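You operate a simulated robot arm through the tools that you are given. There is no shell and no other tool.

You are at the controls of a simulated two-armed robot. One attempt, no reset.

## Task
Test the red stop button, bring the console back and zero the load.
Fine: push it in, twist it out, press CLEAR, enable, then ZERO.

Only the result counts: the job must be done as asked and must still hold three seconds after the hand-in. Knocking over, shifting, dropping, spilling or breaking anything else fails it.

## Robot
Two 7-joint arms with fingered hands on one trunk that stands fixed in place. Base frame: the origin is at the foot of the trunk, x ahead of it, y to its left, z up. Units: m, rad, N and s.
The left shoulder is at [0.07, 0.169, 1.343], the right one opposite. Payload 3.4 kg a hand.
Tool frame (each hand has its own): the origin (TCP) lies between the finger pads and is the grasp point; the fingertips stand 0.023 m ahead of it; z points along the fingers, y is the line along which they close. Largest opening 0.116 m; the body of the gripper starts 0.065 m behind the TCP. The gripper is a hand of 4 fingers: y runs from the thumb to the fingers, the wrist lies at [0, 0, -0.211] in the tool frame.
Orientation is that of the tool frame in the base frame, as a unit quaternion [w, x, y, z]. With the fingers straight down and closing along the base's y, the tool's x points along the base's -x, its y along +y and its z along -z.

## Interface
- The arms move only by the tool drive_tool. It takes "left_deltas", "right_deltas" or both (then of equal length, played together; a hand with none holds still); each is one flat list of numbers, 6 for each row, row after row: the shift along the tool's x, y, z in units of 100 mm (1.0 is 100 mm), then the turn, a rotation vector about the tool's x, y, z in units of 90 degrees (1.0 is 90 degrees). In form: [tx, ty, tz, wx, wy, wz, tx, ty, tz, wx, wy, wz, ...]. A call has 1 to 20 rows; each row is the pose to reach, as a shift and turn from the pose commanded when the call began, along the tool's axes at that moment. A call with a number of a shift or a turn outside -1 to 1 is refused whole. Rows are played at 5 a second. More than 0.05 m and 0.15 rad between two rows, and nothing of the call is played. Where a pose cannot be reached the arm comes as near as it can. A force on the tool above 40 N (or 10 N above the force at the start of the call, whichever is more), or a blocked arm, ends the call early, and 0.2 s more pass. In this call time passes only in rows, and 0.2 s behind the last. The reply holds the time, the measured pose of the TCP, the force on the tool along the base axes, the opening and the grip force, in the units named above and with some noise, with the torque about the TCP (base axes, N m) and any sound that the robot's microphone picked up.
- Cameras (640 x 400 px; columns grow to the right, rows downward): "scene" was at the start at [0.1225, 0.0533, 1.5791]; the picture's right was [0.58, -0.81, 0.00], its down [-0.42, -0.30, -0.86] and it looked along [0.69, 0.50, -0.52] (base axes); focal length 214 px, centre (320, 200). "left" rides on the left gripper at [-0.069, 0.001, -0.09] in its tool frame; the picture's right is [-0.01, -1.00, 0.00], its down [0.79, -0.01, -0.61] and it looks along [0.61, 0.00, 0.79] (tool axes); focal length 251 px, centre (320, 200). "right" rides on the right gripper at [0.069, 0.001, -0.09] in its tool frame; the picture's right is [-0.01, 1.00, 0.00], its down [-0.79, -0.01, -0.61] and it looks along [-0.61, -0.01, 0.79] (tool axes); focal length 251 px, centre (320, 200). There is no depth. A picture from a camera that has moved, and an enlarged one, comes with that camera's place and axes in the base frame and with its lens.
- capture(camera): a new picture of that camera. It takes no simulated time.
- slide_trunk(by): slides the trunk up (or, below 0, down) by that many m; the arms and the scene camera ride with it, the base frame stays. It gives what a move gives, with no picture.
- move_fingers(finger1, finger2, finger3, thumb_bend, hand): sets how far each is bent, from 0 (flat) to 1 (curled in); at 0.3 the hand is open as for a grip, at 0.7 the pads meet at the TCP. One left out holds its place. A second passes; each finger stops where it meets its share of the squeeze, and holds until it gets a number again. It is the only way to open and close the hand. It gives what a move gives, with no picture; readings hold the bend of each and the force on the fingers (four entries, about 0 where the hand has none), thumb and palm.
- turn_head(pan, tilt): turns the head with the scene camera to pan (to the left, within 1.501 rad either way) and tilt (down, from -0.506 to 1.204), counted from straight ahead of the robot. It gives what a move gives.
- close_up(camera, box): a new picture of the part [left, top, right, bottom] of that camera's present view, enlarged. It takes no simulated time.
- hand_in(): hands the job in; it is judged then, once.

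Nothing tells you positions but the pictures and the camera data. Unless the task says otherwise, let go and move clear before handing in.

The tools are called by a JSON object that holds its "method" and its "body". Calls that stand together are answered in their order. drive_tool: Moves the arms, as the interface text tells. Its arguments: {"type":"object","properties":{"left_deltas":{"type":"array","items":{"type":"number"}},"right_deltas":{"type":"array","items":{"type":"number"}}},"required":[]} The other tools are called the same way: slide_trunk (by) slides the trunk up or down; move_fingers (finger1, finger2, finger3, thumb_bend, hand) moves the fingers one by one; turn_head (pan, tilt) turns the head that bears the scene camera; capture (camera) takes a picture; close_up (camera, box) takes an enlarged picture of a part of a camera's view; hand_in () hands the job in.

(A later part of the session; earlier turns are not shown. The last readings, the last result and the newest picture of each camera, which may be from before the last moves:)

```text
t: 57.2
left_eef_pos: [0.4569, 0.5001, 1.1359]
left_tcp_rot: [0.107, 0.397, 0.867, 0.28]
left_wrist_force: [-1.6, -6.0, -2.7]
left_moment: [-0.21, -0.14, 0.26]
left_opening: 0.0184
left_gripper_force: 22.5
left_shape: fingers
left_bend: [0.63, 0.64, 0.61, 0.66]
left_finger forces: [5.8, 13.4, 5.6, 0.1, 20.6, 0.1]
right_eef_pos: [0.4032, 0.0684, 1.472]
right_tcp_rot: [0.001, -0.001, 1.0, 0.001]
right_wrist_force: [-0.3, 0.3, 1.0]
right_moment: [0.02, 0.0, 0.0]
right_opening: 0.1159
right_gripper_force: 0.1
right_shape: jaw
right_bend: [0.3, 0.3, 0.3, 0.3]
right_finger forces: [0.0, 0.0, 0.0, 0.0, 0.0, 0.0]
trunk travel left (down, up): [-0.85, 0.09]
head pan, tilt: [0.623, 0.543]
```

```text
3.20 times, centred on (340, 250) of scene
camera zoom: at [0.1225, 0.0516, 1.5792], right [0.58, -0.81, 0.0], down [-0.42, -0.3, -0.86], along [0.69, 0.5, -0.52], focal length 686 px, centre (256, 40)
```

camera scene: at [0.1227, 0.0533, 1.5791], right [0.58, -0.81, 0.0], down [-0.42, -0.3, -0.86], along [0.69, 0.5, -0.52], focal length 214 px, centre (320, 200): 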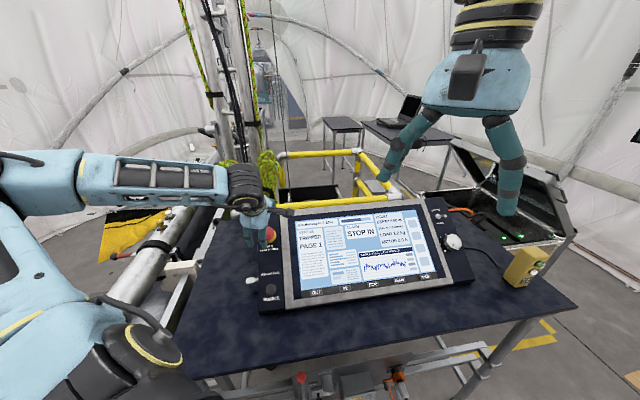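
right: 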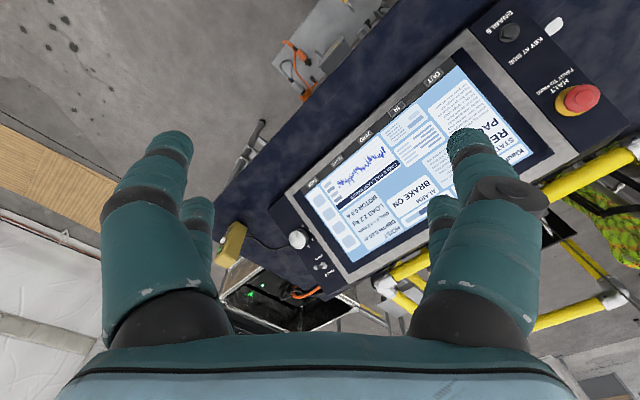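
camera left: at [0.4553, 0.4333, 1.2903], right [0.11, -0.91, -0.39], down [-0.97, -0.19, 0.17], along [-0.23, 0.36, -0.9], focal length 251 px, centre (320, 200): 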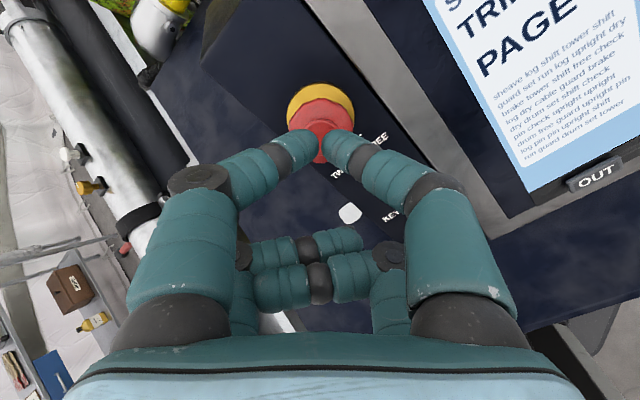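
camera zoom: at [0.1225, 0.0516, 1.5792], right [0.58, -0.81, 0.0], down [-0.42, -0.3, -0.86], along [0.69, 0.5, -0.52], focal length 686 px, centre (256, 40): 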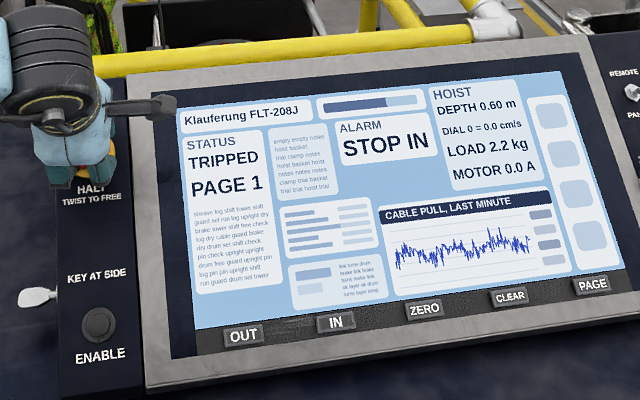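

The axial force flipped by about 7 N as the cap turned, meaning its spring is now pushing outward against my grip. I'll let it out by easing the hand 6 mm outward while it's still twisted.

{"method": "drive_tool", "body": {"left_deltas": [0, 0, -0.02, 0, 0, 0, 0, 0, -0.04, 0, 0, 0, 0, 0, -0.06, 0, 0, 0]}}

{"method": "close_up", "body": {"camera": "left", "box": [270, 125, 370, 225]}}

{"method": "close_up", "body": {"camera": "scene", "box": [240, 190, 440, 310]}}

```text
t: 58.0
left_eef_pos: [0.4562, 0.5, 1.1374]
left_tcp_rot: [0.106, 0.397, 0.868, 0.278]
left_wrist_force: [3.0, -3.2, -15.7]
left_moment: [-0.18, -0.06, 0.27]
left_opening: 0.019
left_gripper_force: 24.8
left_shape: fingers
left_bend: [0.63, 0.64, 0.61, 0.66]
left_finger forces: [6.5, 14.0, 7.2, 0.1, 22.1, 0.0]
right_eef_pos: [0.4072, 0.0726, 1.4711]
right_tcp_rot: [-0.001, 0.0, 1.0, 0.0]
right_wrist_force: [0.2, 0.1, 0.8]
right_moment: [-0.03, 0.02, 0.02]
right_opening: 0.1157
right_gripper_force: 0.1
right_shape: jaw
right_bend: [0.3, 0.3, 0.3, 0.3]
right_finger forces: [0.0, 0.1, 0.0, 0.0, 0.0, 0.0]
trunk travel left (down, up): [-0.85, 0.09]
head pan, tilt: [0.623, 0.543]
```

```text
4.00 times, centred on (320, 175) of left
camera zoom: at [0.4671, 0.412, 1.2088], right [-0.63, -0.54, -0.57], down [-0.78, 0.35, 0.53], along [-0.08, 0.77, -0.63], focal length 1006 px, centre (320, 300)
```

zoom: 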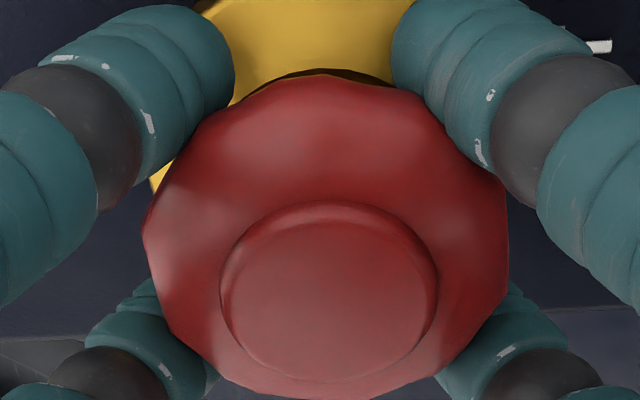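

```text
3.20 times, centred on (340, 250) of scene
camera zoom: at [0.126, 0.0555, 1.5786], right [0.58, -0.81, 0.0], down [-0.42, -0.3, -0.85], along [0.69, 0.5, -0.52], focal length 686 px, centre (256, 40)
```

zoom: 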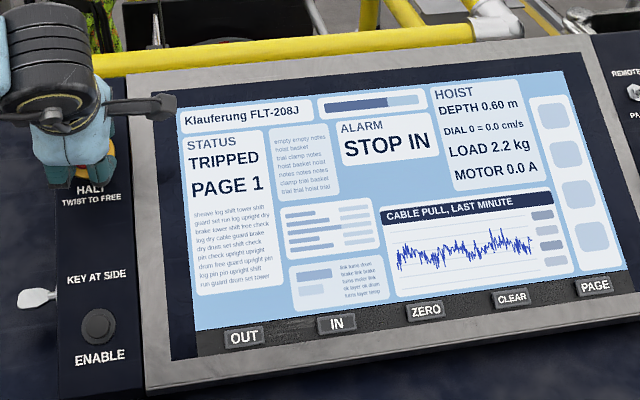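

The cap now resists outward as at its upper end stop, so it should be out. I'll let go, retreat and compare its height; the alarm text may simply stay until CLEAR is pressed.

{"method": "move_fingers", "body": {"hand": "left", "finger1": 0.43, "finger2": 0.43, "finger3": 0.43, "thumb_bend": 0.43}}

{"method": "drive_tool", "body": {"left_deltas": [0, 0, -0.3, 0, 0, 0, 0, 0, -0.6, 0, 0, -0.06, 0.2, 0, -0.9, 0, 0, -0.12, 0.5, 0, -0.95, 0, 0, -0.2, 0.8, 0, -0.95, 0, 0, -0.28]}}

{"method": "close_up", "body": {"camera": "scene", "box": [240, 215, 300, 255]}}

{"method": "close_up", "body": {"camera": "right", "box": [530, 50, 610, 120]}}

{"method": "close_up", "body": {"camera": "scene", "box": [240, 190, 440, 310]}}

```text
t: 59.0
left_eef_pos: [0.4541, 0.4979, 1.14]
left_tcp_rot: [0.107, 0.397, 0.867, 0.281]
left_wrist_force: [-0.4, 0.6, 0.6]
left_moment: [0.01, -0.02, 0.01]
left_opening: 0.0782
left_gripper_force: 0.1
left_shape: fingers
left_bend: [0.43, 0.43, 0.43, 0.43]
left_finger forces: [0.0, 0.1, 0.0, 0.0, 0.0, 0.0]
right_eef_pos: [0.4039, 0.0698, 1.472]
right_tcp_rot: [0.001, -0.001, 1.0, 0.0]
right_wrist_force: [0.0, 1.5, 0.1]
right_moment: [0.01, -0.01, -0.02]
right_opening: 0.1156
right_gripper_force: 0.0
right_shape: jaw
right_bend: [0.3, 0.3, 0.3, 0.3]
right_finger forces: [0.1, 0.0, 0.1, 0.0, 0.0, 0.0]
trunk travel left (down, up): [-0.85, 0.09]
head pan, tilt: [0.623, 0.543]
```

```text
t: 60.2
left_eef_pos: [0.3607, 0.5194, 1.2212]
left_tcp_rot: [0.166, 0.198, 0.933, 0.249]
left_wrist_force: [0.6, -1.2, -0.8]
left_moment: [0.03, 0.03, -0.02]
left_opening: 0.0783
left_gripper_force: 0.0
left_shape: fingers
left_bend: [0.43, 0.43, 0.43, 0.43]
left_finger forces: [0.0, 0.0, 0.1, 0.0, 0.1, 0.0]
right_eef_pos: [0.4034, 0.0709, 1.4726]
right_tcp_rot: [0.002, 0.0, 1.0, 0.0]
right_wrist_force: [0.8, -0.6, 1.1]
right_moment: [-0.01, -0.02, 0.0]
right_opening: 0.1158
right_gripper_force: 0.0
right_shape: jaw
right_bend: [0.3, 0.3, 0.3, 0.3]
right_finger forces: [0.0, 0.1, 0.0, 0.0, 0.0, 0.0]
trunk travel left (down, up): [-0.85, 0.09]
head pan, tilt: [0.623, 0.543]
```

```text
10.00 times, centred on (270, 235) of scene
camera zoom: at [0.1212, 0.0535, 1.5792], right [0.58, -0.81, 0.0], down [-0.42, -0.3, -0.86], along [0.7, 0.5, -0.52], focal length 2145 px, centre (820, -150)
```

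zoom: 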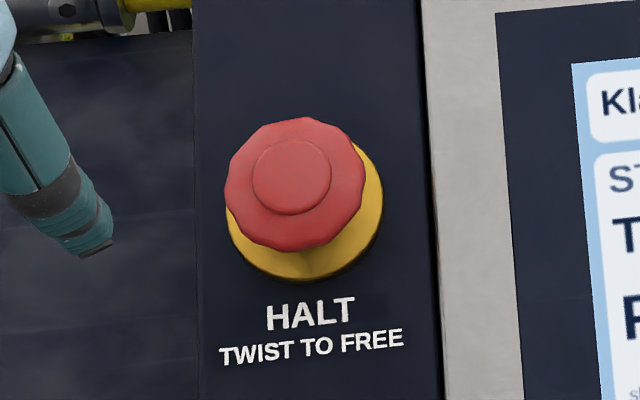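

```text
5.71 times, centred on (570, 85) of right
camera zoom: at [0.3336, 0.0709, 1.5621], right [0.01, 1.0, 0.0], down [0.79, -0.01, 0.61], along [0.61, -0.01, -0.79], focal length 1437 px, centre (-1109, 857)
```

zoom: 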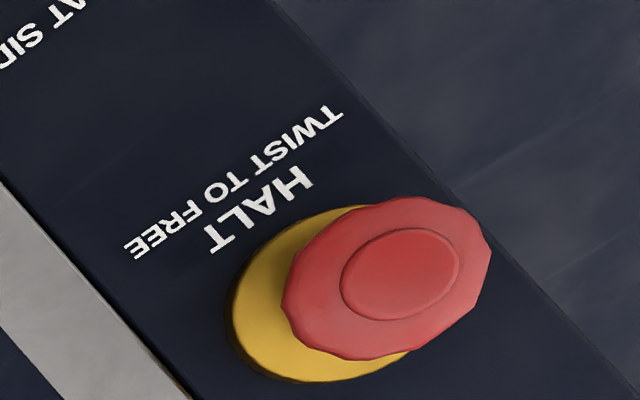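

```text
3.20 times, centred on (340, 250) of scene
camera zoom: at [0.1212, 0.0535, 1.5792], right [0.58, -0.81, 0.0], down [-0.42, -0.3, -0.86], along [0.7, 0.5, -0.52], focal length 686 px, centre (256, 40)
```

zoom: 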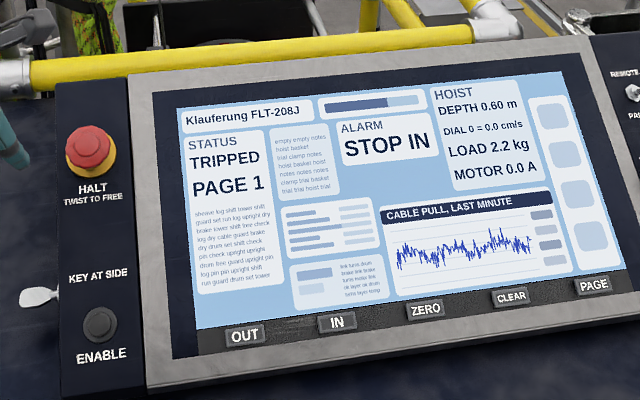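

The cap is back at its original height and both views match the start, so the button is out; the alarm text likely waits for CLEAR. Before bringing the left hand over the screen I move the right hand out of the way to its own side, and reshape the left pusher.

{"method": "drive_tool", "body": {"right_deltas": [0, -0.33, 0, 0, 0, 0, 0, -0.66, 0, 0, 0, 0, 0, -1.0, 0, 0, 0, 0]}}

{"method": "drive_tool", "body": {"right_deltas": [0, -0.33, 0, 0, 0, 0, 0, -0.66, 0, 0, 0, 0, 0, -1.0, 0, 0, 0, 0]}}

{"method": "move_fingers", "body": {"hand": "left", "finger2": 0.3, "finger3": 1.0}}

{"method": "move_fingers", "body": {"hand": "left", "finger1": 0.7, "finger2": 1.0, "thumb_bend": 0.7}}

{"method": "drive_tool", "body": {"left_deltas": [-0.132, -0.122, 0, 0, 0, 0.0833, -0.264, -0.244, 0, 0, 0, 0.1667, -0.396, -0.366, 0, 0, 0, 0.25, -0.527, -0.488, 0, 0, 0, 0.3333, -0.659, -0.61, 0, 0, 0, 0.4167, -0.791, -0.732, 0, 0, 0, 0.5]}}

{"method": "capture", "body": {"camera": "scene"}}

{"method": "capture", "body": {"camera": "right"}}

```text
t: 61.0
left_eef_pos: [0.3635, 0.5192, 1.2216]
left_tcp_rot: [0.166, 0.198, 0.933, 0.252]
left_wrist_force: [-0.6, 0.0, 0.1]
left_moment: [-0.05, 0.0, 0.01]
left_opening: 0.0785
left_gripper_force: 0.2
left_shape: fingers
left_bend: [0.43, 0.43, 0.43, 0.43]
left_finger forces: [0.1, 0.0, 0.1, 0.0, 0.1, 0.1]
right_eef_pos: [0.4012, -0.032, 1.4702]
right_tcp_rot: [0.002, 0.0, 1.0, 0.0]
right_wrist_force: [0.2, 0.0, 0.2]
right_moment: [0.0, 0.0, 0.01]
right_opening: 0.1161
right_gripper_force: 0.1
right_shape: jaw
right_bend: [0.3, 0.3, 0.3, 0.3]
right_finger forces: [0.0, 0.1, 0.1, 0.0, 0.0, 0.0]
trunk travel left (down, up): [-0.85, 0.09]
head pan, tilt: [0.623, 0.543]
```

```text
t: 61.8
left_eef_pos: [0.3619, 0.519, 1.2212]
left_tcp_rot: [0.165, 0.198, 0.933, 0.25]
left_wrist_force: [0.3, -0.4, 0.4]
left_moment: [0.0, 0.0, 0.0]
left_opening: 0.0784
left_gripper_force: 0.0
left_shape: fingers
left_bend: [0.43, 0.43, 0.43, 0.43]
left_finger forces: [0.0, 0.0, 0.1, 0.1, 0.0, 0.1]
right_eef_pos: [0.402, -0.1327, 1.4696]
right_tcp_rot: [0.0, -0.001, 1.0, 0.001]
right_wrist_force: [0.2, 0.0, -0.4]
right_moment: [0.02, -0.06, -0.01]
right_opening: 0.1159
right_gripper_force: 0.0
right_shape: jaw
right_bend: [0.3, 0.3, 0.3, 0.3]
right_finger forces: [0.0, 0.0, 0.0, 0.0, 0.1, 0.0]
trunk travel left (down, up): [-0.85, 0.09]
head pan, tilt: [0.623, 0.543]
```

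```text
t: 62.8
left_eef_pos: [0.3615, 0.5194, 1.2213]
left_tcp_rot: [0.165, 0.199, 0.933, 0.25]
left_wrist_force: [-0.4, -0.5, 0.9]
left_moment: [0.02, 0.02, 0.02]
left_opening: 0.0785
left_gripper_force: 0.0
left_shape: fingers
left_bend: [0.43, 0.3, 1.0, 0.43]
left_finger forces: [0.0, 0.0, 0.0, 0.0, 0.1, 0.0]
right_eef_pos: [0.402, -0.1302, 1.4705]
right_tcp_rot: [0.0, 0.001, 1.0, 0.0]
right_wrist_force: [0.0, -0.7, -0.5]
right_moment: [0.01, 0.0, 0.01]
right_opening: 0.1161
right_gripper_force: 0.2
right_shape: jaw
right_bend: [0.3, 0.3, 0.3, 0.3]
right_finger forces: [0.0, 0.0, 0.1, 0.0, 0.0, 0.0]
trunk travel left (down, up): [-0.85, 0.09]
head pan, tilt: [0.623, 0.543]
```

```text
t: 63.8
left_eef_pos: [0.361, 0.5207, 1.2213]
left_tcp_rot: [0.165, 0.198, 0.933, 0.25]
left_wrist_force: [0.5, -0.7, 0.6]
left_moment: [0.04, -0.02, 0.02]
left_opening: 0.0018
left_gripper_force: 0.0
left_shape: fingers
left_bend: [0.7, 0.9, 1.0, 0.7]
left_finger forces: [0.0, 0.0, 0.0, 0.0, 0.1, 0.0]
right_eef_pos: [0.4028, -0.131, 1.4697]
right_tcp_rot: [0.0, 0.0, 1.0, 0.001]
right_wrist_force: [0.2, 0.0, 0.1]
right_moment: [0.01, -0.01, -0.01]
right_opening: 0.1158
right_gripper_force: 0.1
right_shape: jaw
right_bend: [0.3, 0.3, 0.3, 0.3]
right_finger forces: [0.0, 0.0, 0.1, 0.0, 0.1, 0.0]
trunk travel left (down, up): [-0.85, 0.09]
head pan, tilt: [0.623, 0.543]
```

```text
t: 65.2
left_eef_pos: [0.4107, 0.4254, 1.1982]
left_tcp_rot: [0.057, 0.542, 0.785, 0.294]
left_wrist_force: [0.3, 0.0, -0.5]
left_moment: [0.01, 0.02, 0.0]
left_opening: 0.0016
left_gripper_force: 0.1
left_shape: fingers
left_bend: [0.7, 0.91, 1.0, 0.7]
left_finger forces: [0.1, 0.1, 0.1, 0.0, 0.0, 0.0]
right_eef_pos: [0.403, -0.1309, 1.4699]
right_tcp_rot: [-0.001, 0.0, 1.0, 0.001]
right_wrist_force: [0.9, 0.0, -0.9]
right_moment: [0.0, 0.0, 0.0]
right_opening: 0.116
right_gripper_force: 0.1
right_shape: jaw
right_bend: [0.3, 0.3, 0.3, 0.3]
right_finger forces: [0.0, 0.1, 0.0, 0.0, 0.1, 0.0]
trunk travel left (down, up): [-0.85, 0.09]
head pan, tilt: [0.623, 0.543]
```

```text
taken
camera scene: at [0.1236, 0.0531, 1.579], right [0.58, -0.81, 0.0], down [-0.42, -0.3, -0.86], along [0.69, 0.5, -0.52], focal length 214 px, centre (320, 200)
```

scene: 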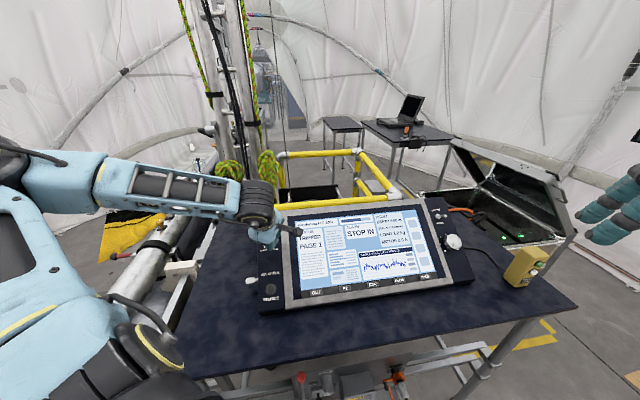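

```text
taken
camera right: at [0.3336, -0.1294, 1.5599], right [0.01, 1.0, 0.0], down [0.79, -0.01, 0.61], along [0.61, 0.0, -0.79], focal length 251 px, centre (320, 200)
```

right: 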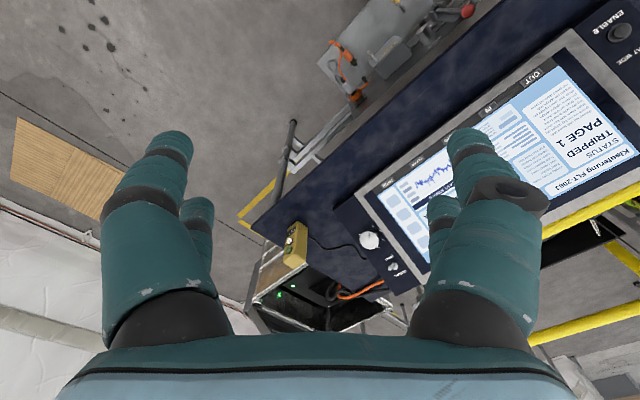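

The right hand is clear and the left moved as planned. I continue across the screen, keeping ~14 cm above the panel, while turning the tool so its closing line runs along the key row.

{"method": "drive_tool", "body": {"left_deltas": [-0.193, 0.009, 0, 0, 0, 0.0888, -0.386, 0.018, 0, 0, 0, 0.1776, -0.579, 0.028, 0, 0, 0, 0.2664, -0.772, 0.037, 0, 0, 0, 0.3552, -0.965, 0.046, 0, 0, 0, 0.444]}}

{"method": "drive_tool", "body": {"left_deltas": [-0.184, 0.189, 0, 0, 0, 0.0723, -0.368, 0.377, 0, 0, 0, 0.1445, -0.551, 0.566, 0, 0, 0, 0.2168, -0.735, 0.754, 0, 0, 0, 0.289]}}

{"method": "capture", "body": {"camera": "left"}}

{"method": "capture", "body": {"camera": "scene"}}

```text
t: 66.4
left_eef_pos: [0.4539, 0.342, 1.1791]
left_tcp_rot: [-0.048, 0.778, 0.552, 0.296]
left_wrist_force: [-0.4, 0.0, -0.1]
left_moment: [-0.02, 0.03, 0.0]
left_opening: 0.0017
left_gripper_force: 0.2
left_shape: fingers
left_bend: [0.7, 0.91, 1.0, 0.7]
left_finger forces: [0.1, 0.1, 0.0, 0.1, 0.1, 0.0]
right_eef_pos: [0.4027, -0.1308, 1.4688]
right_tcp_rot: [0.0, 0.0, 1.0, 0.0]
right_wrist_force: [0.0, 0.4, 0.3]
right_moment: [-0.02, 0.02, 0.01]
right_opening: 0.1159
right_gripper_force: 0.1
right_shape: jaw
right_bend: [0.3, 0.3, 0.3, 0.3]
right_finger forces: [0.1, 0.0, 0.1, 0.0, 0.0, 0.0]
trunk travel left (down, up): [-0.85, 0.09]
head pan, tilt: [0.623, 0.543]
```

```text
t: 67.4
left_eef_pos: [0.5064, 0.2526, 1.1607]
left_tcp_rot: [-0.112, 0.882, 0.365, 0.278]
left_wrist_force: [-0.6, -0.4, 0.6]
left_moment: [0.0, -0.06, 0.02]
left_opening: 0.0015
left_gripper_force: 0.1
left_shape: fingers
left_bend: [0.7, 0.91, 1.0, 0.7]
left_finger forces: [0.1, 0.1, 0.0, 0.0, 0.1, 0.1]
right_eef_pos: [0.4038, -0.1295, 1.4697]
right_tcp_rot: [0.0, -0.001, 1.0, 0.0]
right_wrist_force: [0.6, 0.3, -0.2]
right_moment: [-0.01, 0.04, -0.01]
right_opening: 0.1159
right_gripper_force: 0.0
right_shape: jaw
right_bend: [0.3, 0.3, 0.3, 0.3]
right_finger forces: [0.0, 0.0, 0.0, 0.1, 0.0, 0.0]
trunk travel left (down, up): [-0.85, 0.09]
head pan, tilt: [0.623, 0.543]
```

```text
taken
camera left: at [0.4322, 0.1752, 1.1949], right [-0.71, 0.7, -0.01], down [0.21, 0.22, 0.95], along [0.67, 0.67, -0.31], focal length 251 px, centre (320, 200)
```

left: 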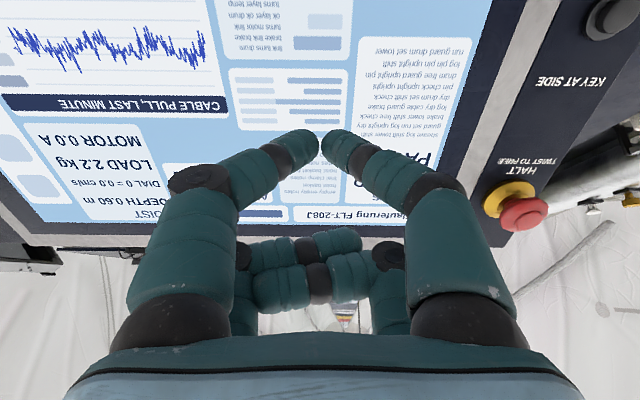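

```text
taken
camera scene: at [0.1238, 0.0537, 1.579], right [0.58, -0.81, 0.0], down [-0.42, -0.3, -0.86], along [0.69, 0.5, -0.52], focal length 214 px, centre (320, 200)
```

scene: 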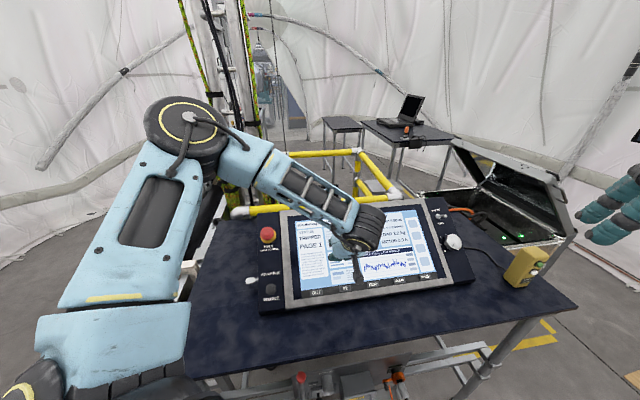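

The arm is following well: the tool's closing line is now along the key row. Two more sideways moves bring the pusher over CLEAR, still 13 cm above the panel.

{"method": "drive_tool", "body": {"left_deltas": [-0.12, 0.33, 0, 0, 0, 0, -0.24, 0.66, 0, 0, 0, 0, -0.36, 1.0, 0, 0, 0, 0]}}

{"method": "drive_tool", "body": {"left_deltas": [-0.12, 0.33, 0.1, 0, 0, 0, -0.24, 0.66, 0.2, 0, 0, 0, -0.36, 0.98, 0.3, 0, 0, 0]}}

{"method": "capture", "body": {"camera": "left"}}

{"method": "capture", "body": {"camera": "scene"}}

{"method": "capture", "body": {"camera": "right"}}

```text
t: 68.2
left_eef_pos: [0.5291, 0.2019, 1.1539]
left_tcp_rot: [-0.111, 0.881, 0.366, 0.278]
left_wrist_force: [0.1, 0.6, 0.1]
left_moment: [0.01, 0.0, 0.01]
left_opening: 0.0012
left_gripper_force: 0.1
left_shape: fingers
left_bend: [0.7, 0.91, 1.0, 0.7]
left_finger forces: [0.0, 0.0, 0.1, 0.0, 0.0, 0.0]
left hand out of reach, approached as far as the arm can: row 2, 3
right_eef_pos: [0.4003, -0.1297, 1.4698]
right_tcp_rot: [0.001, 0.0, 1.0, 0.0]
right_wrist_force: [0.7, 0.5, 0.0]
right_moment: [-0.02, -0.03, -0.01]
right_opening: 0.1159
right_gripper_force: 0.1
right_shape: jaw
right_bend: [0.3, 0.3, 0.3, 0.3]
right_finger forces: [0.0, 0.0, 0.0, 0.0, 0.0, 0.0]
trunk travel left (down, up): [-0.85, 0.09]
head pan, tilt: [0.623, 0.543]
```

```text
t: 69.0
left_eef_pos: [0.5354, 0.2069, 1.1491]
left_tcp_rot: [-0.112, 0.881, 0.365, 0.279]
left_wrist_force: [0.1, -0.7, -0.1]
left_moment: [0.0, -0.03, -0.01]
left_opening: 0.0016
left_gripper_force: 0.0
left_shape: fingers
left_bend: [0.7, 0.91, 1.0, 0.7]
left_finger forces: [0.0, 0.0, 0.0, 0.1, 0.1, 0.0]
left hand out of reach, approached as far as the arm can: row 1, 2, 3
right_eef_pos: [0.402, -0.13, 1.4707]
right_tcp_rot: [0.0, 0.0, 1.0, 0.002]
right_wrist_force: [-1.2, -0.9, -1.0]
right_moment: [0.0, -0.01, 0.02]
right_opening: 0.116
right_gripper_force: 0.0
right_shape: jaw
right_bend: [0.3, 0.3, 0.3, 0.3]
right_finger forces: [0.0, 0.0, 0.1, 0.0, 0.1, 0.1]
trunk travel left (down, up): [-0.85, 0.09]
head pan, tilt: [0.623, 0.543]
```

```text
taken
camera left: at [0.4604, 0.1302, 1.1831], right [-0.71, 0.7, -0.01], down [0.21, 0.22, 0.95], along [0.67, 0.68, -0.3], focal length 251 px, centre (320, 200)
```

left: 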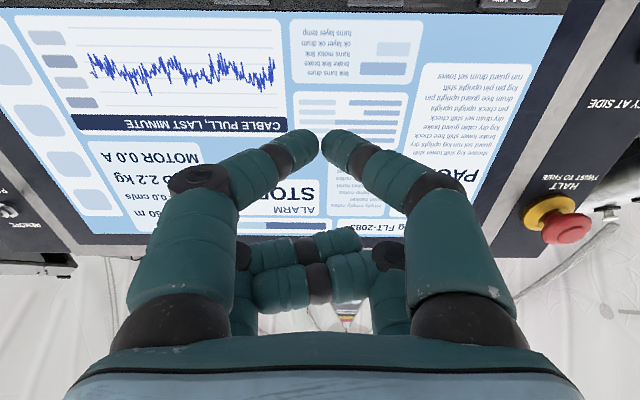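

```text
taken
camera scene: at [0.1223, 0.0531, 1.5791], right [0.58, -0.81, 0.0], down [-0.42, -0.3, -0.86], along [0.69, 0.5, -0.52], focal length 214 px, centre (320, 200)
```

scene: 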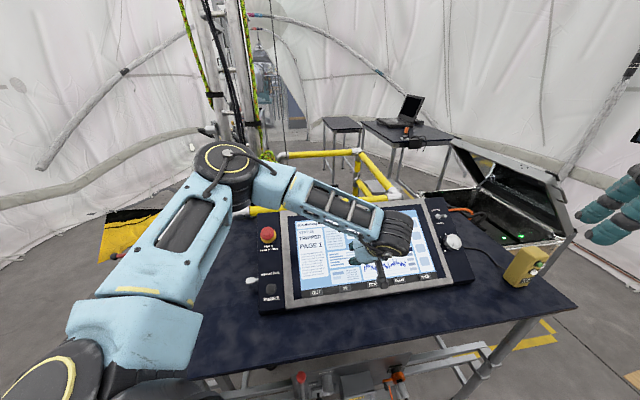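

```text
taken
camera right: at [0.3323, -0.1293, 1.5602], right [0.01, 1.0, 0.0], down [0.79, -0.01, 0.61], along [0.61, 0.0, -0.79], focal length 251 px, centre (320, 200)
```

right: 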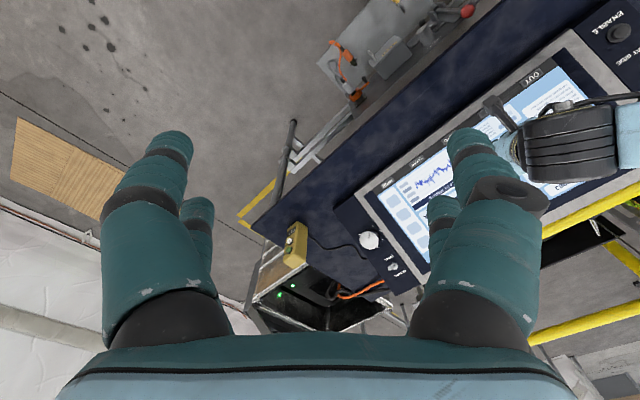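

The left arm can't go further with that orientation; the right arm suits CLEAR and ZERO better because the panel faces it. I'll bring the left hand back to its own side (to ENABLE's neighbourhood) and use the right hand for the keys.

{"method": "drive_tool", "body": {"left_deltas": [0.12, -0.33, -0.1, 0, 0, 0, 0.24, -0.66, -0.2, 0, 0, 0, 0.36, -0.98, -0.3, 0, 0, 0]}}

```text
t: 69.8
left_eef_pos: [0.475, 0.2875, 1.1939]
left_tcp_rot: [-0.111, 0.882, 0.364, 0.278]
left_wrist_force: [-0.1, -0.3, 0.5]
left_moment: [0.0, -0.01, 0.0]
left_opening: 0.0017
left_gripper_force: 0.0
left_shape: fingers
left_bend: [0.7, 0.91, 1.0, 0.7]
left_finger forces: [0.1, 0.1, 0.0, 0.2, 0.1, 0.1]
right_eef_pos: [0.4008, -0.1288, 1.4708]
right_tcp_rot: [0.0, 0.0, 1.0, 0.001]
right_wrist_force: [-1.0, -0.3, -0.6]
right_moment: [0.04, -0.03, -0.02]
right_opening: 0.116
right_gripper_force: 0.0
right_shape: jaw
right_bend: [0.3, 0.3, 0.3, 0.3]
right_finger forces: [0.0, 0.0, 0.0, 0.0, 0.0, 0.0]
trunk travel left (down, up): [-0.85, 0.09]
head pan, tilt: [0.623, 0.543]
```

The left hand is retracting as commanded. I'll take it over toward ENABLE at a comfortable orientation, then shape the right hand's pusher and begin bringing the right tool to the panel normal.

{"method": "drive_tool", "body": {"left_deltas": [-0.067, -0.15, 0, 0, 0, -0.0833, -0.133, -0.3, 0, 0, 0, -0.1667, -0.2, -0.45, 0, 0, 0, -0.25, -0.267, -0.6, 0, 0, 0, -0.3333, -0.333, -0.75, 0, 0, 0, -0.4167, -0.4, -0.9, 0, 0, 0, -0.5]}}

{"method": "drive_tool", "body": {"left_deltas": [0.054, -0.167, 0, 0, 0, -0.0833, 0.108, -0.333, 0, 0, 0, -0.1667, 0.163, -0.5, 0, 0, 0, -0.25, 0.217, -0.667, 0, 0, 0, -0.3333, 0.271, -0.833, 0, 0, 0, -0.4167, 0.325, -1.0, 0, 0, 0, -0.5]}}

{"method": "move_fingers", "body": {"hand": "right", "finger3": 1.0, "finger1": 0.3, "thumb_bend": 0.3}}

{"method": "move_fingers", "body": {"hand": "right", "finger2": 1.0, "finger1": 0.7, "thumb_bend": 0.7}}

{"method": "capture", "body": {"camera": "right"}}

{"method": "capture", "body": {"camera": "scene"}}

```text
t: 71.2
left_eef_pos: [0.3908, 0.3282, 1.1712]
left_tcp_rot: [0.002, 0.673, 0.676, 0.3]
left_wrist_force: [0.1, -0.3, -0.1]
left_moment: [0.04, 0.0, 0.01]
left_opening: 0.0017
left_gripper_force: 0.0
left_shape: fingers
left_bend: [0.7, 0.91, 1.0, 0.7]
left_finger forces: [0.0, 0.0, 0.0, 0.0, 0.1, 0.0]
right_eef_pos: [0.4011, -0.1295, 1.4698]
right_tcp_rot: [0.001, 0.0, 1.0, 0.0]
right_wrist_force: [-0.2, -0.1, 0.2]
right_moment: [0.04, 0.0, 0.01]
right_opening: 0.1156
right_gripper_force: 0.1
right_shape: jaw
right_bend: [0.3, 0.3, 0.3, 0.3]
right_finger forces: [0.1, 0.1, 0.0, 0.0, 0.0, 0.0]
trunk travel left (down, up): [-0.85, 0.09]
head pan, tilt: [0.623, 0.543]
```

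```text
t: 72.6
left_eef_pos: [0.3773, 0.3908, 1.1345]
left_tcp_rot: [0.117, 0.365, 0.882, 0.275]
left_wrist_force: [0.0, 0.4, 0.3]
left_moment: [0.02, 0.01, 0.0]
left_opening: 0.0017
left_gripper_force: 0.1
left_shape: fingers
left_bend: [0.7, 0.91, 1.0, 0.7]
left_finger forces: [0.1, 0.0, 0.0, 0.1, 0.1, 0.0]
left hand out of reach, approached as far as the arm can: row 1, 2, 3, 4, 5, 6
right_eef_pos: [0.4016, -0.1291, 1.4706]
right_tcp_rot: [0.0, 0.001, 1.0, -0.001]
right_wrist_force: [0.4, -0.7, -0.2]
right_moment: [-0.01, 0.03, -0.05]
right_opening: 0.1161
right_gripper_force: 0.0
right_shape: jaw
right_bend: [0.3, 0.3, 0.3, 0.3]
right_finger forces: [0.0, 0.0, 0.1, 0.0, 0.0, 0.0]
trunk travel left (down, up): [-0.85, 0.09]
head pan, tilt: [0.623, 0.543]
```

```text
t: 73.6
left_eef_pos: [0.379, 0.3909, 1.1343]
left_tcp_rot: [0.117, 0.365, 0.882, 0.275]
left_wrist_force: [-0.7, -0.2, 1.0]
left_moment: [0.02, 0.01, 0.0]
left_opening: 0.0017
left_gripper_force: 0.0
left_shape: fingers
left_bend: [0.7, 0.91, 1.0, 0.7]
left_finger forces: [0.1, 0.0, 0.1, 0.1, 0.0, 0.1]
right_eef_pos: [0.4027, -0.13, 1.4705]
right_tcp_rot: [0.001, 0.0, 1.0, 0.001]
right_wrist_force: [0.7, -0.9, -0.2]
right_moment: [0.0, -0.02, -0.01]
right_opening: 0.1172
right_gripper_force: 0.0
right_shape: fingers
right_bend: [0.3, 0.3, 1.0, 0.3]
right_finger forces: [0.0, 0.0, 0.0, 0.0, 0.0, 0.0]
trunk travel left (down, up): [-0.85, 0.09]
head pan, tilt: [0.623, 0.543]
```

```text
t: 74.6
left_eef_pos: [0.3777, 0.3893, 1.1345]
left_tcp_rot: [0.116, 0.365, 0.882, 0.276]
left_wrist_force: [0.0, -0.3, 0.4]
left_moment: [0.0, 0.01, -0.01]
left_opening: 0.0016
left_gripper_force: 0.0
left_shape: fingers
left_bend: [0.7, 0.91, 1.0, 0.7]
left_finger forces: [0.1, 0.0, 0.0, 0.1, 0.0, 0.0]
right_eef_pos: [0.4024, -0.1299, 1.4697]
right_tcp_rot: [0.0, 0.0, 1.0, 0.0]
right_wrist_force: [-0.9, 0.6, 0.3]
right_moment: [0.02, 0.02, 0.01]
right_opening: 0.0016
right_gripper_force: 0.1
right_shape: fingers
right_bend: [0.7, 0.9, 1.0, 0.7]
right_finger forces: [0.0, 0.0, 0.1, 0.1, 0.0, 0.0]
trunk travel left (down, up): [-0.85, 0.09]
head pan, tilt: [0.623, 0.543]
```

```text
taken
camera right: at [0.3326, -0.1293, 1.5602], right [0.01, 1.0, 0.0], down [0.79, -0.01, 0.61], along [0.61, 0.0, -0.79], focal length 251 px, centre (320, 200)
```

right: 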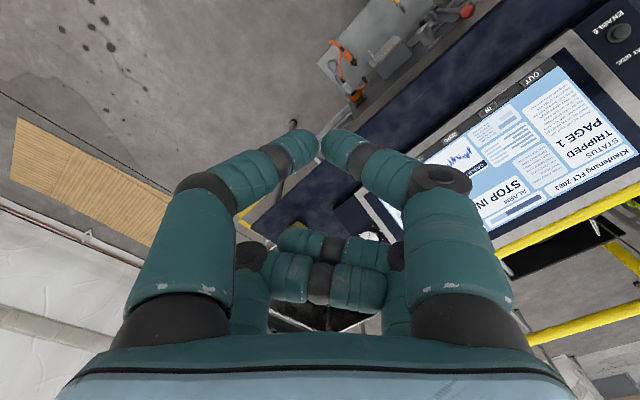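

```text
taken
camera scene: at [0.1225, 0.0532, 1.5791], right [0.58, -0.81, 0.0], down [-0.42, -0.3, -0.86], along [0.69, 0.5, -0.52], focal length 214 px, centre (320, 200)
```

scene: 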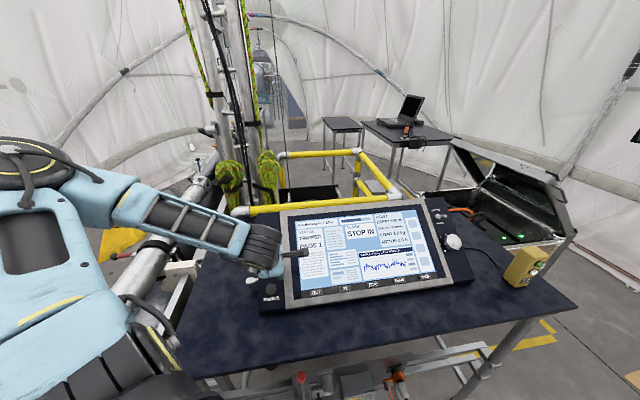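

The right pusher (thumb + finger1) is formed. ENABLE will need a more vertical tool for the left arm, later. Now I tilt the right tool to the panel normal while moving it forward and down toward CLEAR.

{"method": "drive_tool", "body": {"right_deltas": [-0.117, 0.1, 0.167, -0.0453, -0.0462, 0, -0.233, 0.2, 0.333, -0.0905, -0.0923, 0, -0.35, 0.3, 0.5, -0.1358, -0.1385, 0, -0.467, 0.4, 0.667, -0.181, -0.1847, 0, -0.583, 0.5, 0.833, -0.2263, -0.2308, 0, -0.7, 0.6, 1.0, -0.2715, -0.277, 0]}}

{"method": "capture", "body": {"camera": "right"}}

{"method": "capture", "body": {"camera": "scene"}}

```text
t: 76.0
left_eef_pos: [0.378, 0.3895, 1.1344]
left_tcp_rot: [0.115, 0.365, 0.882, 0.275]
left_wrist_force: [0.2, 0.0, -0.6]
left_moment: [-0.05, 0.0, -0.01]
left_opening: 0.0016
left_gripper_force: 0.0
left_shape: fingers
left_bend: [0.7, 0.91, 1.0, 0.7]
left_finger forces: [0.0, 0.0, 0.1, 0.1, 0.0, 0.0]
right_eef_pos: [0.4757, -0.0712, 1.3726]
right_tcp_rot: [0.215, 0.0, 0.953, 0.211]
right_wrist_force: [0.7, -0.2, 0.4]
right_moment: [0.02, -0.03, -0.02]
right_opening: 0.0014
right_gripper_force: 0.0
right_shape: fingers
right_bend: [0.7, 0.91, 1.0, 0.7]
right_finger forces: [0.0, 0.0, 0.0, 0.0, 0.1, 0.0]
trunk travel left (down, up): [-0.85, 0.09]
head pan, tilt: [0.623, 0.543]
```

```text
taken
camera right: at [0.3749, -0.1011, 1.4176], right [-0.08, 0.91, 0.41], down [0.47, -0.32, 0.82], along [0.88, 0.26, -0.4], focal length 251 px, centre (320, 200)
```

right: 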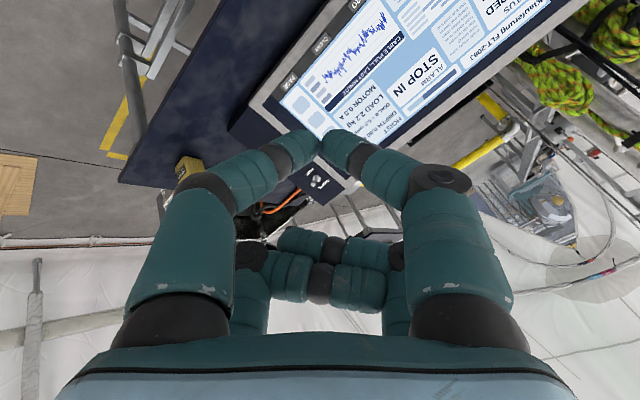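

```text
taken
camera scene: at [0.1232, 0.0526, 1.5791], right [0.58, -0.81, 0.0], down [-0.42, -0.3, -0.86], along [0.69, 0.5, -0.52], focal length 214 px, centre (320, 200)
```

scene: 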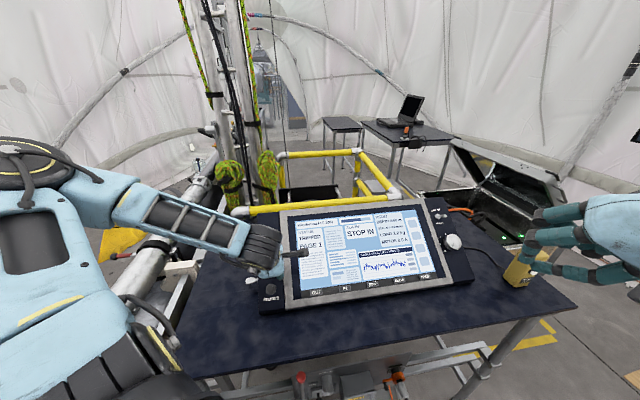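

The right hand is oriented correctly and nearly on the line to CLEAR. I advance along the panel normal while turning the tool so the pusher's width lies along the key row.

{"method": "drive_tool", "body": {"right_deltas": [0, 0.01, 0.167, 0, 0, -0.0833, 0, 0.03, 0.333, 0, 0, -0.1667, 0, 0.05, 0.5, 0, 0, -0.25, 0, 0.07, 0.667, 0, 0, -0.3333, 0, 0.09, 0.833, 0, 0, -0.4167, 0, 0.11, 1.0, 0, 0, -0.5]}}

{"method": "drive_tool", "body": {"right_deltas": [0, 0, 0.33, 0, 0, 0, 0, 0, 0.66, 0, 0, 0, 0, 0, 1.0, 0, 0, 0]}}

{"method": "capture", "body": {"camera": "right"}}

{"method": "capture", "body": {"camera": "scene"}}

```text
t: 77.4
left_eef_pos: [0.3801, 0.391, 1.134]
left_tcp_rot: [0.116, 0.365, 0.881, 0.276]
left_wrist_force: [0.2, -0.1, -0.2]
left_moment: [-0.01, 0.01, -0.02]
left_opening: 0.0019
left_gripper_force: 0.1
left_shape: fingers
left_bend: [0.7, 0.91, 1.0, 0.7]
left_finger forces: [0.0, 0.0, 0.0, 0.0, 0.0, 0.1]
right_eef_pos: [0.515, -0.0186, 1.2932]
right_tcp_rot: [0.279, -0.366, 0.88, 0.113]
right_wrist_force: [1.0, -0.1, -0.9]
right_moment: [-0.02, -0.03, 0.02]
right_opening: 0.0016
right_gripper_force: 0.0
right_shape: fingers
right_bend: [0.7, 0.91, 1.0, 0.7]
right_finger forces: [0.0, 0.0, 0.0, 0.0, 0.0, 0.0]
trunk travel left (down, up): [-0.85, 0.09]
head pan, tilt: [0.623, 0.543]
```

```text
t: 78.2
left_eef_pos: [0.3779, 0.3892, 1.1351]
left_tcp_rot: [0.116, 0.365, 0.882, 0.275]
left_wrist_force: [0.9, 0.5, -1.0]
left_moment: [-0.03, -0.01, 0.01]
left_opening: 0.0014
left_gripper_force: 0.0
left_shape: fingers
left_bend: [0.7, 0.91, 1.0, 0.7]
left_finger forces: [0.0, 0.0, 0.0, 0.1, 0.0, 0.0]
right_eef_pos: [0.5559, 0.021, 1.2108]
right_tcp_rot: [0.278, -0.364, 0.882, 0.111]
right_wrist_force: [-0.1, 0.9, -1.1]
right_moment: [0.0, 0.04, 0.02]
right_opening: 0.0016
right_gripper_force: 0.0
right_shape: fingers
right_bend: [0.7, 0.91, 1.0, 0.7]
right_finger forces: [0.0, 0.0, 0.0, 0.0, 0.0, 0.0]
trunk travel left (down, up): [-0.85, 0.09]
head pan, tilt: [0.623, 0.543]
```

```text
taken
camera right: at [0.4778, -0.0547, 1.2461], right [-0.7, 0.71, 0.0], down [0.22, 0.21, 0.95], along [0.68, 0.67, -0.3], focal length 251 px, centre (320, 200)
```

right: 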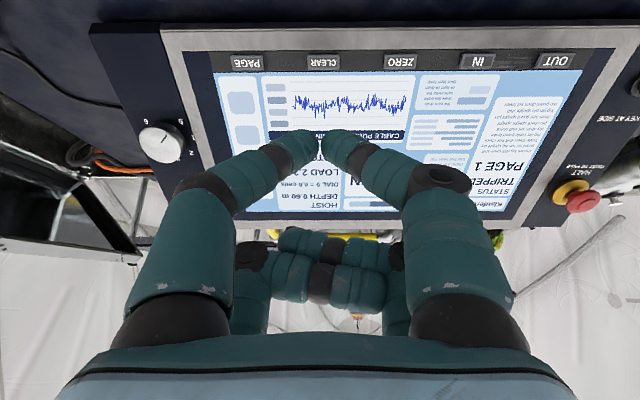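

```text
taken
camera scene: at [0.1232, 0.0538, 1.5791], right [0.58, -0.81, 0.0], down [-0.42, -0.3, -0.86], along [0.69, 0.5, -0.52], focal length 214 px, centre (320, 200)
```

scene: 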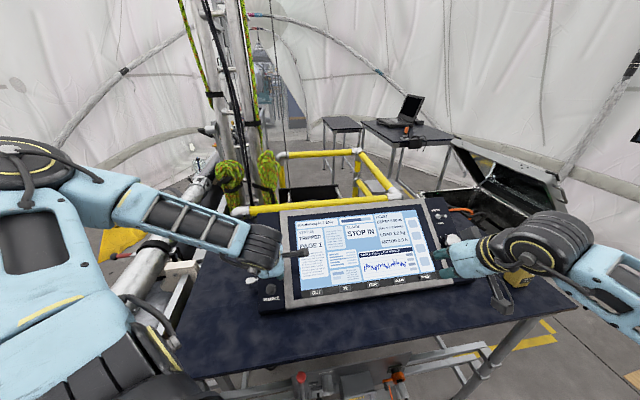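

The right camera sees the key row clearly: PAGE, CLEAR, ZERO, IN, OUT, with CLEAR almost exactly ahead of the pusher. Moving 10 cm closer and re-measuring.

{"method": "drive_tool", "body": {"right_deltas": [-0.01, 0.01, 0.33, 0, 0, 0, -0.02, 0.03, 0.66, 0, 0, 0, -0.04, 0.04, 1.0, 0, 0, 0]}}

{"method": "capture", "body": {"camera": "right"}}

{"method": "close_up", "body": {"camera": "right", "box": [220, 20, 460, 180]}}

{"method": "close_up", "body": {"camera": "scene", "box": [340, 210, 500, 310]}}

```text
t: 79.0
left_eef_pos: [0.3786, 0.3895, 1.1337]
left_tcp_rot: [0.115, 0.364, 0.882, 0.276]
left_wrist_force: [0.1, -0.5, 1.0]
left_moment: [-0.01, -0.05, 0.02]
left_opening: 0.0018
left_gripper_force: 0.1
left_shape: fingers
left_bend: [0.7, 0.91, 1.0, 0.7]
left_finger forces: [0.1, 0.1, 0.0, 0.1, 0.0, 0.1]
right_eef_pos: [0.5949, 0.0669, 1.132]
right_tcp_rot: [0.279, -0.365, 0.881, 0.112]
right_wrist_force: [-0.2, 0.7, 0.0]
right_moment: [0.04, -0.01, -0.01]
right_opening: 0.0017
right_gripper_force: 0.0
right_shape: fingers
right_bend: [0.7, 0.91, 1.0, 0.7]
right_finger forces: [0.0, 0.0, 0.0, 0.0, 0.0, 0.0]
trunk travel left (down, up): [-0.85, 0.09]
head pan, tilt: [0.623, 0.543]
```

```text
taken
camera right: at [0.5174, -0.0086, 1.1668], right [-0.7, 0.71, 0.0], down [0.22, 0.21, 0.95], along [0.68, 0.67, -0.3], focal length 251 px, centre (320, 200)
```

right: 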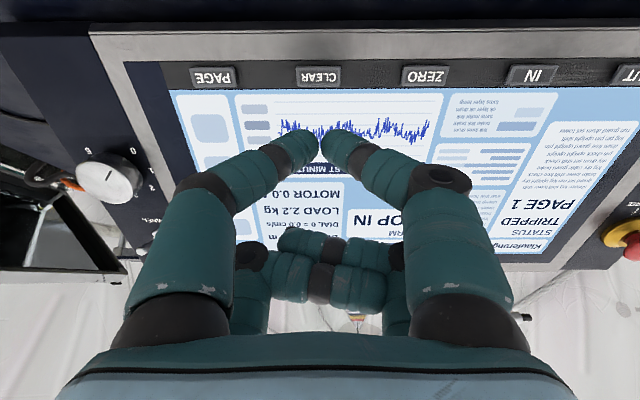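

```text
2.50 times, centred on (340, 100) of right
camera zoom: at [0.5174, -0.0086, 1.1668], right [-0.7, 0.71, 0.0], down [0.22, 0.21, 0.95], along [0.68, 0.67, -0.3], focal length 629 px, centre (270, 450)
```

zoom: 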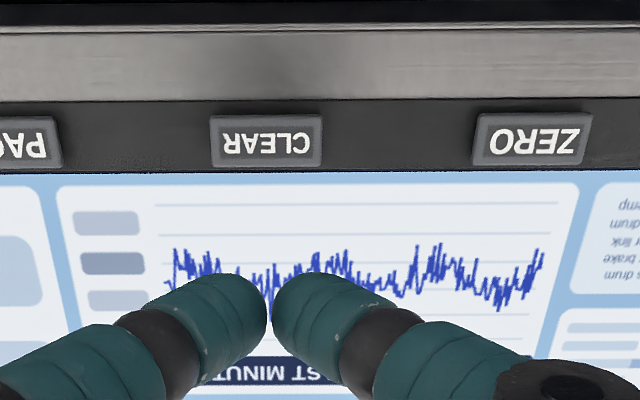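

```text
4.00 times, centred on (420, 260) of scene
camera zoom: at [0.1229, 0.054, 1.5791], right [0.58, -0.81, 0.0], down [-0.42, -0.3, -0.86], along [0.69, 0.5, -0.52], focal length 858 px, centre (-80, -40)
```

zoom: 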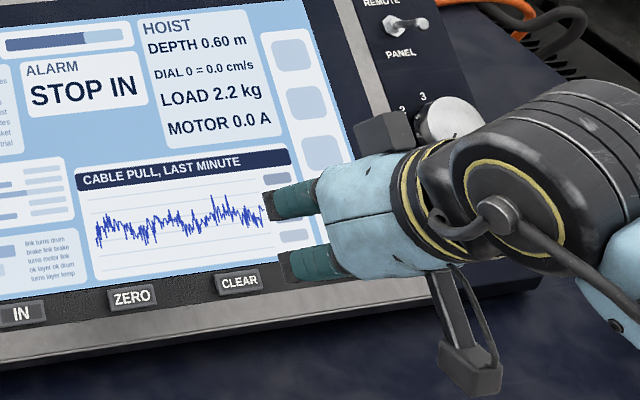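

CLEAR is directly ahead of the pusher: about (21, 0, 148) mm in the tool frame, with the tips at (20, 0, 25) mm. I advance 10 cm, leaving about 2 cm, and check.

{"method": "drive_tool", "body": {"right_deltas": [0.01, 0, 0.4, 0, 0, 0, 0.01, 0, 0.75, 0, 0, 0, 0.01, 0, 1.0, 0, 0, 0]}}

{"method": "close_up", "body": {"camera": "right", "box": [220, 40, 420, 200]}}

{"method": "close_up", "body": {"camera": "scene", "box": [360, 240, 460, 310]}}

```text
t: 79.8
left_eef_pos: [0.378, 0.392, 1.1344]
left_tcp_rot: [0.117, 0.364, 0.882, 0.275]
left_wrist_force: [0.3, 0.0, 0.4]
left_moment: [-0.02, 0.05, 0.01]
left_opening: 0.0018
left_gripper_force: 0.0
left_shape: fingers
left_bend: [0.7, 0.91, 1.0, 0.7]
left_finger forces: [0.1, 0.0, 0.0, 0.0, 0.1, 0.0]
right_eef_pos: [0.6355, 0.1057, 1.051]
right_tcp_rot: [0.279, -0.365, 0.881, 0.112]
right_wrist_force: [0.5, 0.2, -0.1]
right_moment: [0.0, -0.02, -0.01]
right_opening: 0.0016
right_gripper_force: 0.1
right_shape: fingers
right_bend: [0.7, 0.91, 1.0, 0.7]
right_finger forces: [0.1, 0.1, 0.0, 0.0, 0.0, 0.1]
trunk travel left (down, up): [-0.85, 0.09]
head pan, tilt: [0.623, 0.543]
```

```text
2.50 times, centred on (320, 120) of right
camera zoom: at [0.5577, 0.0295, 1.0851], right [-0.7, 0.71, 0.0], down [0.22, 0.21, 0.95], along [0.68, 0.67, -0.3], focal length 629 px, centre (320, 400)
```

zoom: 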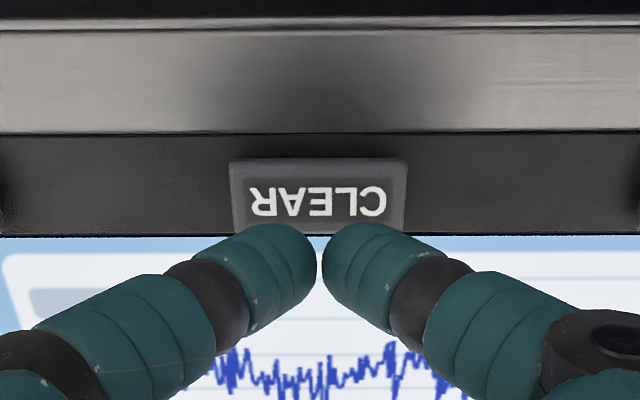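

```text
5.71 times, centred on (410, 275) of scene
camera zoom: at [0.1225, 0.0541, 1.5791], right [0.58, -0.81, 0.0], down [-0.42, -0.3, -0.86], along [0.69, 0.5, -0.52], focal length 1226 px, centre (-194, -229)
```

zoom: 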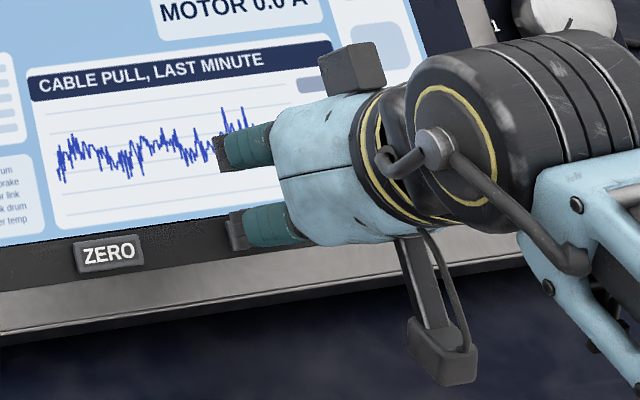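

The pusher is lined up on the CLEAR key about 2 cm away. Pressing gently in small steps.

{"method": "drive_tool", "body": {"right_deltas": [0, 0, 0.1, 0, 0, 0, 0, 0, 0.17, 0, 0, 0, 0, 0, 0.2, 0, 0, 0, 0, 0, 0.22, 0, 0, 0, 0, 0, 0.24, 0, 0, 0]}}

{"method": "close_up", "body": {"camera": "right", "box": [220, 40, 420, 200]}}

{"method": "close_up", "body": {"camera": "scene", "box": [280, 190, 440, 310]}}

```text
t: 81.0
left_eef_pos: [0.3769, 0.3884, 1.1354]
left_tcp_rot: [0.117, 0.365, 0.881, 0.276]
left_wrist_force: [-0.1, 0.0, 0.9]
left_moment: [0.02, 0.02, -0.01]
left_opening: 0.0017
left_gripper_force: 0.1
left_shape: fingers
left_bend: [0.7, 0.91, 1.0, 0.7]
left_finger forces: [0.0, 0.1, 0.0, 0.0, 0.0, 0.0]
right_eef_pos: [0.6453, 0.114, 1.0322]
right_tcp_rot: [0.28, -0.364, 0.881, 0.112]
right_wrist_force: [-0.7, -1.3, 4.1]
right_moment: [-0.07, -0.01, 0.0]
right_opening: 0.0009
right_gripper_force: 2.2
right_shape: fingers
right_bend: [0.7, 0.91, 1.0, 0.7]
right_finger forces: [1.3, 0.1, 0.0, 0.1, 3.6, 0.1]
trunk travel left (down, up): [-0.85, 0.09]
head pan, tilt: [0.623, 0.543]
heard: click
```

```text
2.50 times, centred on (320, 120) of right
camera zoom: at [0.5673, 0.0384, 1.0661], right [-0.7, 0.71, 0.0], down [0.21, 0.21, 0.95], along [0.68, 0.67, -0.3], focal length 629 px, centre (320, 400)
```

zoom: 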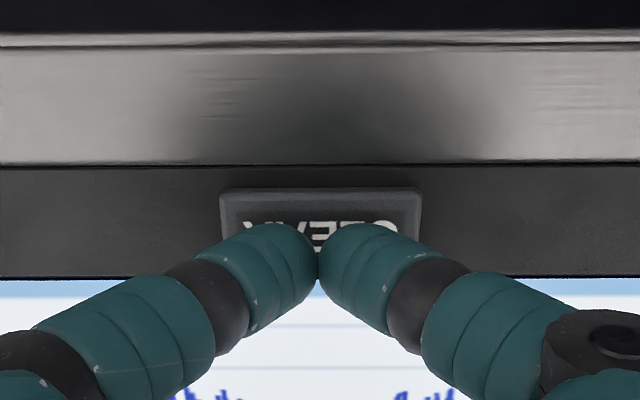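

```text
3.33 times, centred on (360, 250) of scene
camera zoom: at [0.1206, 0.0521, 1.5794], right [0.58, -0.81, 0.0], down [-0.42, -0.3, -0.86], along [0.7, 0.5, -0.52], focal length 715 px, centre (187, 33)
```

zoom: 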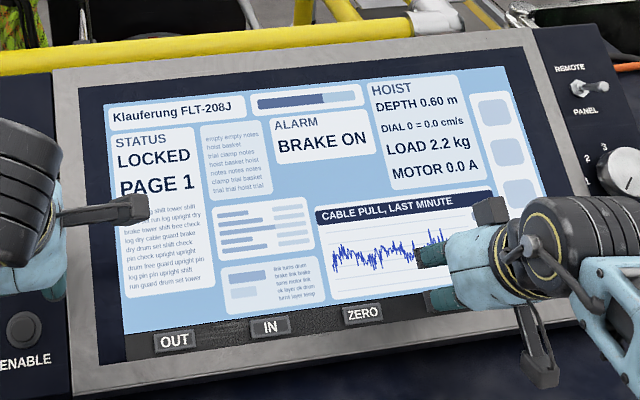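

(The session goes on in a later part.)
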